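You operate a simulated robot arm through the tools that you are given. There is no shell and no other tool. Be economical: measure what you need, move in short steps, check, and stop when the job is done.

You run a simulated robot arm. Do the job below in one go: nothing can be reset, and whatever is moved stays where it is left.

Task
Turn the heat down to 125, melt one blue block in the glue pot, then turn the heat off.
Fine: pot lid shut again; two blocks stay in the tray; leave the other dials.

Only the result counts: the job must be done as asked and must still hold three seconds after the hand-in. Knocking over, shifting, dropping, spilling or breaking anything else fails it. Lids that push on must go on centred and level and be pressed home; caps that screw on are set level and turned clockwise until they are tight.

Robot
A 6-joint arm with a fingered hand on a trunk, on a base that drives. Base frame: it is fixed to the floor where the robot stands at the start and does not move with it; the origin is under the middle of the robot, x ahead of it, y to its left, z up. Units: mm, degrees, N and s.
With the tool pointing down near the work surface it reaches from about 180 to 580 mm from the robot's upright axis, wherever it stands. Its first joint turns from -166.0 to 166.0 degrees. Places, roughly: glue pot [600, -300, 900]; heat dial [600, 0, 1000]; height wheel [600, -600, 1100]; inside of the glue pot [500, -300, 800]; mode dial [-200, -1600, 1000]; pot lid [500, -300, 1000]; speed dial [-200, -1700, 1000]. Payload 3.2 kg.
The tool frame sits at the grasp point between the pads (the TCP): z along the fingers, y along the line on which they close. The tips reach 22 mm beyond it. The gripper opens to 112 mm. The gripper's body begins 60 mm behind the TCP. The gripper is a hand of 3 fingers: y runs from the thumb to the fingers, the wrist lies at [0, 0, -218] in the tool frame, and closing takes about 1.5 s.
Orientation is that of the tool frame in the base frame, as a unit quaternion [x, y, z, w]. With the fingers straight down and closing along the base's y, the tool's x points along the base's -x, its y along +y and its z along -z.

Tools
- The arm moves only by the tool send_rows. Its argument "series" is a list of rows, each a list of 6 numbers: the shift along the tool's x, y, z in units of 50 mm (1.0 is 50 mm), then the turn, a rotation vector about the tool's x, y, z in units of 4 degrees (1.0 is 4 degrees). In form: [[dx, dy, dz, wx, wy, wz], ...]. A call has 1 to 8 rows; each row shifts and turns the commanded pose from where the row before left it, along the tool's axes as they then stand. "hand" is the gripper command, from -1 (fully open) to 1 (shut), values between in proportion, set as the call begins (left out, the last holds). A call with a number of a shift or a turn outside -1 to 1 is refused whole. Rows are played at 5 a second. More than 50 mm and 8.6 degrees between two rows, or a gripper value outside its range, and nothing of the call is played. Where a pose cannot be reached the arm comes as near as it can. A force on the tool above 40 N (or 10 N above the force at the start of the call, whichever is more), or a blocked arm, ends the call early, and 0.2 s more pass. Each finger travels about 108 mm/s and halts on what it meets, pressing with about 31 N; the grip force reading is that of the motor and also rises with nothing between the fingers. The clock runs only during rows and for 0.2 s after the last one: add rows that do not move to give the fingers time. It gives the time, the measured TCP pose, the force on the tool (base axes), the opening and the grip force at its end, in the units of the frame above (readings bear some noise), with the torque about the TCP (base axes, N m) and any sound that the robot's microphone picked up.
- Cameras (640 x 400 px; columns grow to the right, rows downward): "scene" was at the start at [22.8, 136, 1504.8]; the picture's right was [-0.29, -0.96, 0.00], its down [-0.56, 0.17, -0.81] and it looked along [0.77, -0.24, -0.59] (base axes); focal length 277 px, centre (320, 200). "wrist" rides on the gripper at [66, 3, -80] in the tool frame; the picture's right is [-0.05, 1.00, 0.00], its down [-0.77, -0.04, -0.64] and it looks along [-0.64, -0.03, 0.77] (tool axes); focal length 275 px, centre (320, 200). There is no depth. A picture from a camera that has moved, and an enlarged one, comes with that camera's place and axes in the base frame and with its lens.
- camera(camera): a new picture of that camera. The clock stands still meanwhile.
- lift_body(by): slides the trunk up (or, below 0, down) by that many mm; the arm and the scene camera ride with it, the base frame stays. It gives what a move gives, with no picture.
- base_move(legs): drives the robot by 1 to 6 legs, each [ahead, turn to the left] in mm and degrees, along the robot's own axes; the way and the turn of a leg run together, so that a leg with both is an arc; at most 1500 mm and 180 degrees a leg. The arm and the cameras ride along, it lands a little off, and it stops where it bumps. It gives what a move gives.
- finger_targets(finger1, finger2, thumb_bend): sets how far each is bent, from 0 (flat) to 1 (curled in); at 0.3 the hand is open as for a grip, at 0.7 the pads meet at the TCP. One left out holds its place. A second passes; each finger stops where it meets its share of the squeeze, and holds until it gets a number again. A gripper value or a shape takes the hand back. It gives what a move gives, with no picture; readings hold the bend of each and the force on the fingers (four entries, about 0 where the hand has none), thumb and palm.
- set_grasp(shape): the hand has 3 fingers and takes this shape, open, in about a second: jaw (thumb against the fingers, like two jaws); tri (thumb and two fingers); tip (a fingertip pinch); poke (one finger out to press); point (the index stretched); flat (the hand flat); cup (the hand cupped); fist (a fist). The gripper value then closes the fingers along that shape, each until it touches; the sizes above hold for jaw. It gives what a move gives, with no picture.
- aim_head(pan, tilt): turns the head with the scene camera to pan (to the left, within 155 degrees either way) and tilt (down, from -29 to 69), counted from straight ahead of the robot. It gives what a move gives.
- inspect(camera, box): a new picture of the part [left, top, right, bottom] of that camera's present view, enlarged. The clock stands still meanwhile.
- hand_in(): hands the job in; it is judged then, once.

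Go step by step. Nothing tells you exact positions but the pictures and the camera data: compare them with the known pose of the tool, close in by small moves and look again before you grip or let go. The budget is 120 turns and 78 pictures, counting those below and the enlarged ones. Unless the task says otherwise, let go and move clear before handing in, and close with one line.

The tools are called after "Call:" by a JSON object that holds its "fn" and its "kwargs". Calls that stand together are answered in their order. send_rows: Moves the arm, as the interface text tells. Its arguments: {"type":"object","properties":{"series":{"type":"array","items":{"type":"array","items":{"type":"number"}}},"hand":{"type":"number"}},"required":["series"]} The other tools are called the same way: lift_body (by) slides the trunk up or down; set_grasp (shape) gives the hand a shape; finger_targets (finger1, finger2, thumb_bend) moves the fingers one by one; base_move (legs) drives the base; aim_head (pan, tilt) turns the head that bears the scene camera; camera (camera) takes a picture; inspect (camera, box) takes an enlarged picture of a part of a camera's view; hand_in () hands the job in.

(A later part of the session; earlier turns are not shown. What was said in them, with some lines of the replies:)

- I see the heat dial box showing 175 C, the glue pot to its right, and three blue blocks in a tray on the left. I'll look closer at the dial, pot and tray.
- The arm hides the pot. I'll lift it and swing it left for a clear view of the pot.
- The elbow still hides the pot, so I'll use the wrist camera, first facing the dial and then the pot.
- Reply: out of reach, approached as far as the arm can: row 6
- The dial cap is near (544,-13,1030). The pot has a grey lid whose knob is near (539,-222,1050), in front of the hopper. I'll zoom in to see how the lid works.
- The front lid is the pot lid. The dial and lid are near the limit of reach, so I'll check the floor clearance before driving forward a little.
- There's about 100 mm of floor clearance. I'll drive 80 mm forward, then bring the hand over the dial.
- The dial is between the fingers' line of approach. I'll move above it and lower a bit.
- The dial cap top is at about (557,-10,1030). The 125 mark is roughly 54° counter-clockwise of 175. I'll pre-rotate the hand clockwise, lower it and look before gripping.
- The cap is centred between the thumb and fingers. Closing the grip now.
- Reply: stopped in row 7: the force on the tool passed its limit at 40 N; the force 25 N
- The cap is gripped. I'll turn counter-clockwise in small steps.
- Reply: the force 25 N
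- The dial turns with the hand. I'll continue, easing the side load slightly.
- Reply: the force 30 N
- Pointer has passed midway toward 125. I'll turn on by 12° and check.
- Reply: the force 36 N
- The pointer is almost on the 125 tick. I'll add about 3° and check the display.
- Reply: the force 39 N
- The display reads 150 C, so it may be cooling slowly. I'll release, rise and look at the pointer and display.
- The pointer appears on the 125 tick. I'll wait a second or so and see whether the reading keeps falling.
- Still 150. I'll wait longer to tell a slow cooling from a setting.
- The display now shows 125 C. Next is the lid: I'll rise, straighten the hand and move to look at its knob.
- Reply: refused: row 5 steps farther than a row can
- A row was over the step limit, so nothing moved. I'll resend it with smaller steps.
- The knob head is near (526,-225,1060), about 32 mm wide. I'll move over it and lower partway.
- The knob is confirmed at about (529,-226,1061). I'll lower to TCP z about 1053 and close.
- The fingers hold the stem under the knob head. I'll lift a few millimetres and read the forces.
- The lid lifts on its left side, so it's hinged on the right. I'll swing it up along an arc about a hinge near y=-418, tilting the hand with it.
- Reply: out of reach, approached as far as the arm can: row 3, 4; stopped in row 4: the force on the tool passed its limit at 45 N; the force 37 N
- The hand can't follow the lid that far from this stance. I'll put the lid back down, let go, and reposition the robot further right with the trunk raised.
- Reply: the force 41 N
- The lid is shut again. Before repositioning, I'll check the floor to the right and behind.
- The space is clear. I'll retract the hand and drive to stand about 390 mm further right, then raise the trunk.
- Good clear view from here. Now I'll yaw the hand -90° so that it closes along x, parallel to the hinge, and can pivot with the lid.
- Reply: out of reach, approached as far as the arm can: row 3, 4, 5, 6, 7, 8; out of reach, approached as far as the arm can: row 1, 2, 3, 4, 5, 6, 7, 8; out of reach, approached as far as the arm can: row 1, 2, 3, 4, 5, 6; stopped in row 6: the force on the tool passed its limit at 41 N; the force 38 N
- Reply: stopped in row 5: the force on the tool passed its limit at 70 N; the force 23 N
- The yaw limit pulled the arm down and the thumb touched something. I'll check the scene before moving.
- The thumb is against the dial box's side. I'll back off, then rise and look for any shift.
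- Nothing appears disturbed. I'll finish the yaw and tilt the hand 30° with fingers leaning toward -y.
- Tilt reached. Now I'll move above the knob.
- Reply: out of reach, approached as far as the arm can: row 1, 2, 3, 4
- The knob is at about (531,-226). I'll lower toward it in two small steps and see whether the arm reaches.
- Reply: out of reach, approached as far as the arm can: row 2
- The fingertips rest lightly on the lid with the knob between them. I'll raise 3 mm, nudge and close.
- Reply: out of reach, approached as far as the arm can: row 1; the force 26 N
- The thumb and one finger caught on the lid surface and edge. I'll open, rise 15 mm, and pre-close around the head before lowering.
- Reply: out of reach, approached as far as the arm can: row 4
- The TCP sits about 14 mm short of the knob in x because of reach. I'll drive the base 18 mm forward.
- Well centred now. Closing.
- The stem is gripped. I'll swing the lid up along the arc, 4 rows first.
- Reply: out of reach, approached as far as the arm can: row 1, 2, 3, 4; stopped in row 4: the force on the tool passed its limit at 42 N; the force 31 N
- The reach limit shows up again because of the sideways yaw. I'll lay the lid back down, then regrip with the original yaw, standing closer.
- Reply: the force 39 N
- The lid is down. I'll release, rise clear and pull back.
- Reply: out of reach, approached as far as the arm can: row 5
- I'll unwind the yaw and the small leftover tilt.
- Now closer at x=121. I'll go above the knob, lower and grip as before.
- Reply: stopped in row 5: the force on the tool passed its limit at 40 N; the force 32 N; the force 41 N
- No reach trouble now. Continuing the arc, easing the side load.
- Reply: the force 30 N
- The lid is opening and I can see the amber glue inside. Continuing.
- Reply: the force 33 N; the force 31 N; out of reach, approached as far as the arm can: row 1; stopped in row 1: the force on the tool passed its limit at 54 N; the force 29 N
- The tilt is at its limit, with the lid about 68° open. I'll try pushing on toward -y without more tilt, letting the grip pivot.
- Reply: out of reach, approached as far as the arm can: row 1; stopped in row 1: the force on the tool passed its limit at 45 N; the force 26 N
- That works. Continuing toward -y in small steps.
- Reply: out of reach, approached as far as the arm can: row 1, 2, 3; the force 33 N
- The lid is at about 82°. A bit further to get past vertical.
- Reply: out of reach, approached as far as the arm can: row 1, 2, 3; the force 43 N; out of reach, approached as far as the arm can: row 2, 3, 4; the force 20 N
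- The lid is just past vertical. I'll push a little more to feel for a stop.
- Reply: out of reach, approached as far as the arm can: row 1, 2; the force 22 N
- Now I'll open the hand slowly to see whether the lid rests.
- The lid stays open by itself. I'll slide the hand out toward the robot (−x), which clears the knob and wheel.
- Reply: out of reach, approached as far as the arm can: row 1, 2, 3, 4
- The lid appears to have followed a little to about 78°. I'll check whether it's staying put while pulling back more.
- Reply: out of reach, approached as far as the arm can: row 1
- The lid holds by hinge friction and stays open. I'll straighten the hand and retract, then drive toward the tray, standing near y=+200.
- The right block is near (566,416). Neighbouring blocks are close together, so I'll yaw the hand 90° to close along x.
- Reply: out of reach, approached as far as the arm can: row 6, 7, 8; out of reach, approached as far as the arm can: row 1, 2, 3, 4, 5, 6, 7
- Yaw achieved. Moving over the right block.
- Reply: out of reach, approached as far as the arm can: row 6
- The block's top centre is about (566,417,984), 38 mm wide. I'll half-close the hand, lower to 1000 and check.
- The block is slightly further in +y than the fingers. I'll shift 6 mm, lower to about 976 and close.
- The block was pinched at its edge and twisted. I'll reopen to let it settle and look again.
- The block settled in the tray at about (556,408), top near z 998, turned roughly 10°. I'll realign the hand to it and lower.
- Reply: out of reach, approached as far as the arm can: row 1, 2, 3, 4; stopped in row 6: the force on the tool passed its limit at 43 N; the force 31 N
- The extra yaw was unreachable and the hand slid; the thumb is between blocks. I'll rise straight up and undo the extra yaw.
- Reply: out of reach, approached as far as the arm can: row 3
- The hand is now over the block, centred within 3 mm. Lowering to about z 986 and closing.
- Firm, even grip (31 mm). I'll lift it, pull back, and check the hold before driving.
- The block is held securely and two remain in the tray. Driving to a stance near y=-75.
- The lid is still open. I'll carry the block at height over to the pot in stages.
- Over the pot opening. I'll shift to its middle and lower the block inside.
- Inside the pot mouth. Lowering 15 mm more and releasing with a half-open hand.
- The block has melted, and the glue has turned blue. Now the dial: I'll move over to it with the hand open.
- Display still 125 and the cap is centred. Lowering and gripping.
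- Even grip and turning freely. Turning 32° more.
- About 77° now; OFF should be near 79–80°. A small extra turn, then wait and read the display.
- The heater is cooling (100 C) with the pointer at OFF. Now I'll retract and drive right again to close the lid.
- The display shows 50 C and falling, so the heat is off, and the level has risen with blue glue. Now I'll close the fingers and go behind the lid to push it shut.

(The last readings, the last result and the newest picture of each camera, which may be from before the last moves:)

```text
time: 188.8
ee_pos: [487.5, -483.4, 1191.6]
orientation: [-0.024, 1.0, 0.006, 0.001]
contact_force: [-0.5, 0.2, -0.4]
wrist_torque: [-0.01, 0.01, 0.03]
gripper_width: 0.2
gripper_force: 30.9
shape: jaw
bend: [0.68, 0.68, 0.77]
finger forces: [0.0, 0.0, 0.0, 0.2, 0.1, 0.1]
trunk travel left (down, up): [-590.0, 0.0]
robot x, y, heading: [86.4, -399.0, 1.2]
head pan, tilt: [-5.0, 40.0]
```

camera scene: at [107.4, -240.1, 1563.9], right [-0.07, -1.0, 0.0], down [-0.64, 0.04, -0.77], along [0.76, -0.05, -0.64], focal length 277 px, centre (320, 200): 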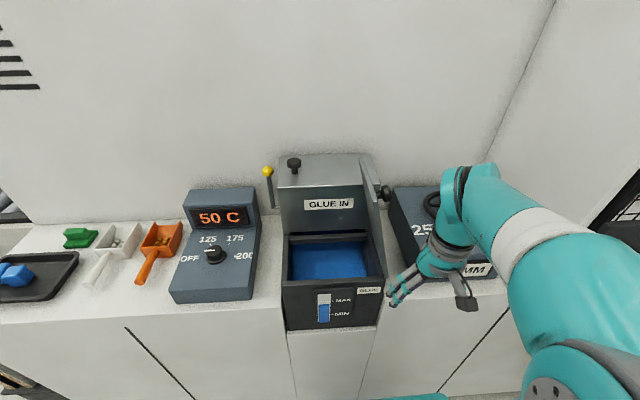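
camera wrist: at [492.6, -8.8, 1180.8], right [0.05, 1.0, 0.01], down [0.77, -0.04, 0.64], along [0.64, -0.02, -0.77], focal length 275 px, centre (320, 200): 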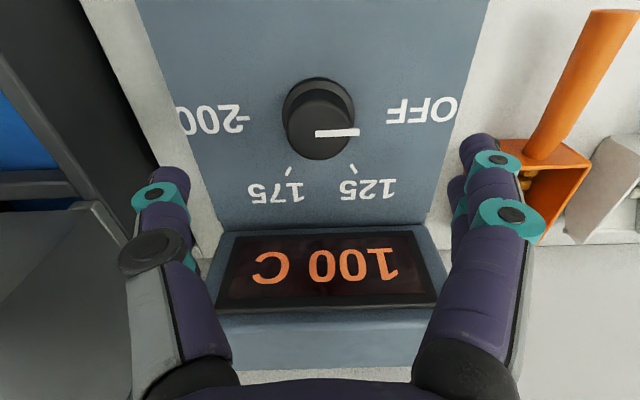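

Call:
{"fn": "send_rows", "kwargs": {"series": [[0, 0.4, 0, 0, 0, 0], [0, 0.4, 0, 0, 0, 0], [0, 0.4, 0, 0, 0, 0], [0, 0.4, 0, 0, 0, 0], [0, 0.4, 0, 0, 0, 0]]}}

```text
time: 190.0
ee_pos: [482.4, -382.8, 1193.1]
orientation: [-0.025, 1.0, 0.004, 0.001]
contact_force: [0.2, -0.3, -0.9]
wrist_torque: [-0.02, 0.0, -0.01]
gripper_width: 0.0
gripper_force: 31.3
shape: jaw
bend: [0.68, 0.68, 0.77]
finger forces: [0.0, 0.1, 0.0, 0.0, 0.0, 0.1]
trunk travel left (down, up): [-590.0, 0.0]
robot x, y, heading: [83.0, -401.3, 1.2]
head pan, tilt: [-5.0, 40.0]
```

Call:
{"fn": "send_rows", "kwargs": {"series": [[0, 0.4, 0, 0, 0, 0], [0, 0.4, 0.1, 0, 0, 0], [0, 0.4, 0.15, 0, 0, 0]]}}

Call:
{"fn": "camera", "kwargs": {"camera": "scene"}}

```text
time: 190.8
ee_pos: [478.4, -323.8, 1181.1]
orientation: [-0.025, 1.0, 0.004, 0.003]
contact_force: [-0.8, -1.1, -0.5]
wrist_torque: [0.03, -0.01, 0.02]
gripper_width: 0.0
gripper_force: 31.1
shape: jaw
bend: [0.68, 0.68, 0.77]
finger forces: [0.1, 0.0, 0.0, 0.1, 0.1, 0.0]
trunk travel left (down, up): [-590.0, 0.0]
robot x, y, heading: [84.0, -399.1, 1.4]
head pan, tilt: [-5.0, 40.0]
```

```text
3 pictures are left
camera scene: at [107.5, -239.6, 1563.9], right [-0.07, -1.0, 0.0], down [-0.64, 0.04, -0.77], along [0.76, -0.05, -0.64], focal length 277 px, centre (320, 200)
```

scene: 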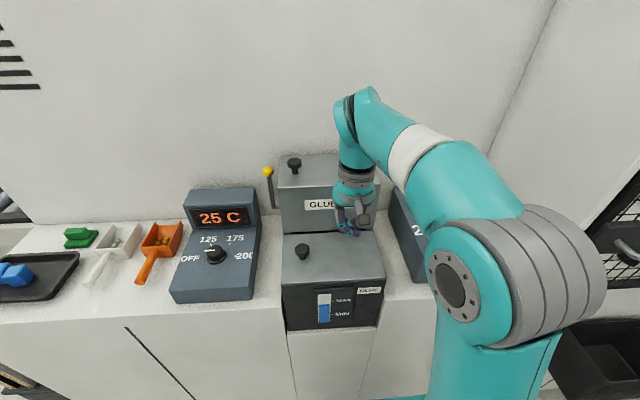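

The lid has swung shut and the display reads 25 C. I'll zoom in to check the lid's fit and the dial.

Call:
{"fn": "inspect", "kwargs": {"camera": "scene", "box": [160, 150, 400, 340]}}

```text
2.11 times, centred on (280, 245) of scene
camera zoom: at [107.5, -239.6, 1563.9], right [-0.07, -1.0, 0.0], down [-0.64, 0.04, -0.77], along [0.76, -0.05, -0.64], focal length 583 px, centre (404, 105)
```

zoom: 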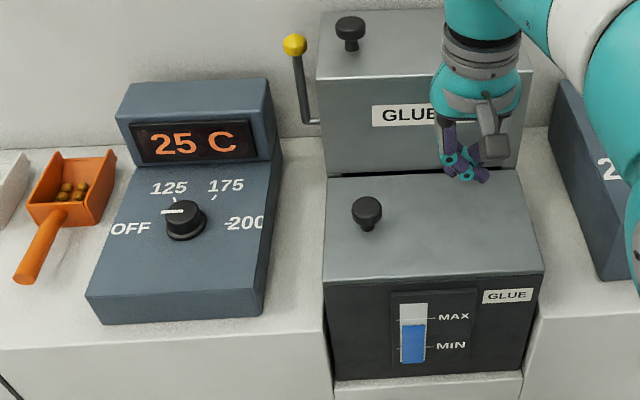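

The lid is shut, the dial is at OFF with 25 C shown, and the glue is blue. I'll back the arm clear.

Call:
{"fn": "send_rows", "kwargs": {"series": [[0.9, 0, 0, 0, 0, 0], [0.9, 0, 0, 0, 0, 0], [0.5, 0, 0, 0, 0, 0]]}}

Call:
{"fn": "camera", "kwargs": {"camera": "scene"}}

```text
time: 191.6
ee_pos: [364.7, -329.6, 1182.2]
orientation: [-0.024, 1.0, 0.006, 0.002]
contact_force: [0.4, 0.6, 0.0]
wrist_torque: [0.01, 0.01, 0.02]
gripper_width: 0.1
gripper_force: 30.7
shape: jaw
bend: [0.68, 0.68, 0.77]
finger forces: [0.0, 0.1, 0.0, 0.0, 0.1, 0.0]
trunk travel left (down, up): [-590.0, 0.0]
robot x, y, heading: [82.5, -398.7, 1.0]
head pan, tilt: [-5.0, 40.0]
```

```text
1 pictures are left
camera scene: at [106.9, -240.1, 1564.0], right [-0.07, -1.0, 0.0], down [-0.64, 0.04, -0.77], along [0.76, -0.05, -0.64], focal length 277 px, centre (320, 200)
```

scene: 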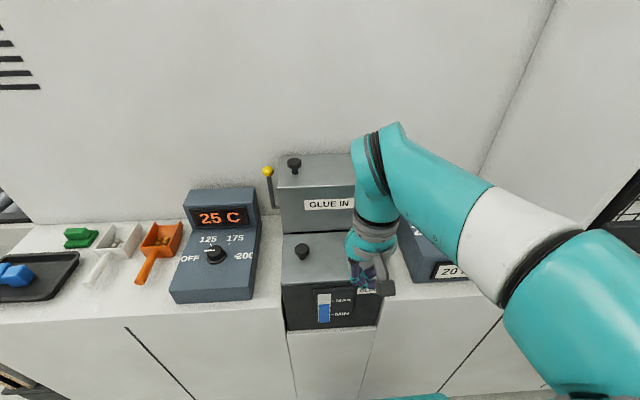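

Everything looks right: the lid is shut, the heat is off, the block has melted, and the arm is clear. Handing in.

Call:
{"fn": "hand_in", "kwargs": {}}

```text
The job is handed in.
```

The job is done and handed in: I turned the heat down to 125, melted one blue block in the pot, and turned the dial to OFF (the display fell to 25 C). The pot lid is shut, the other two blocks stayed in the tray, and I didn't turn the other dials.
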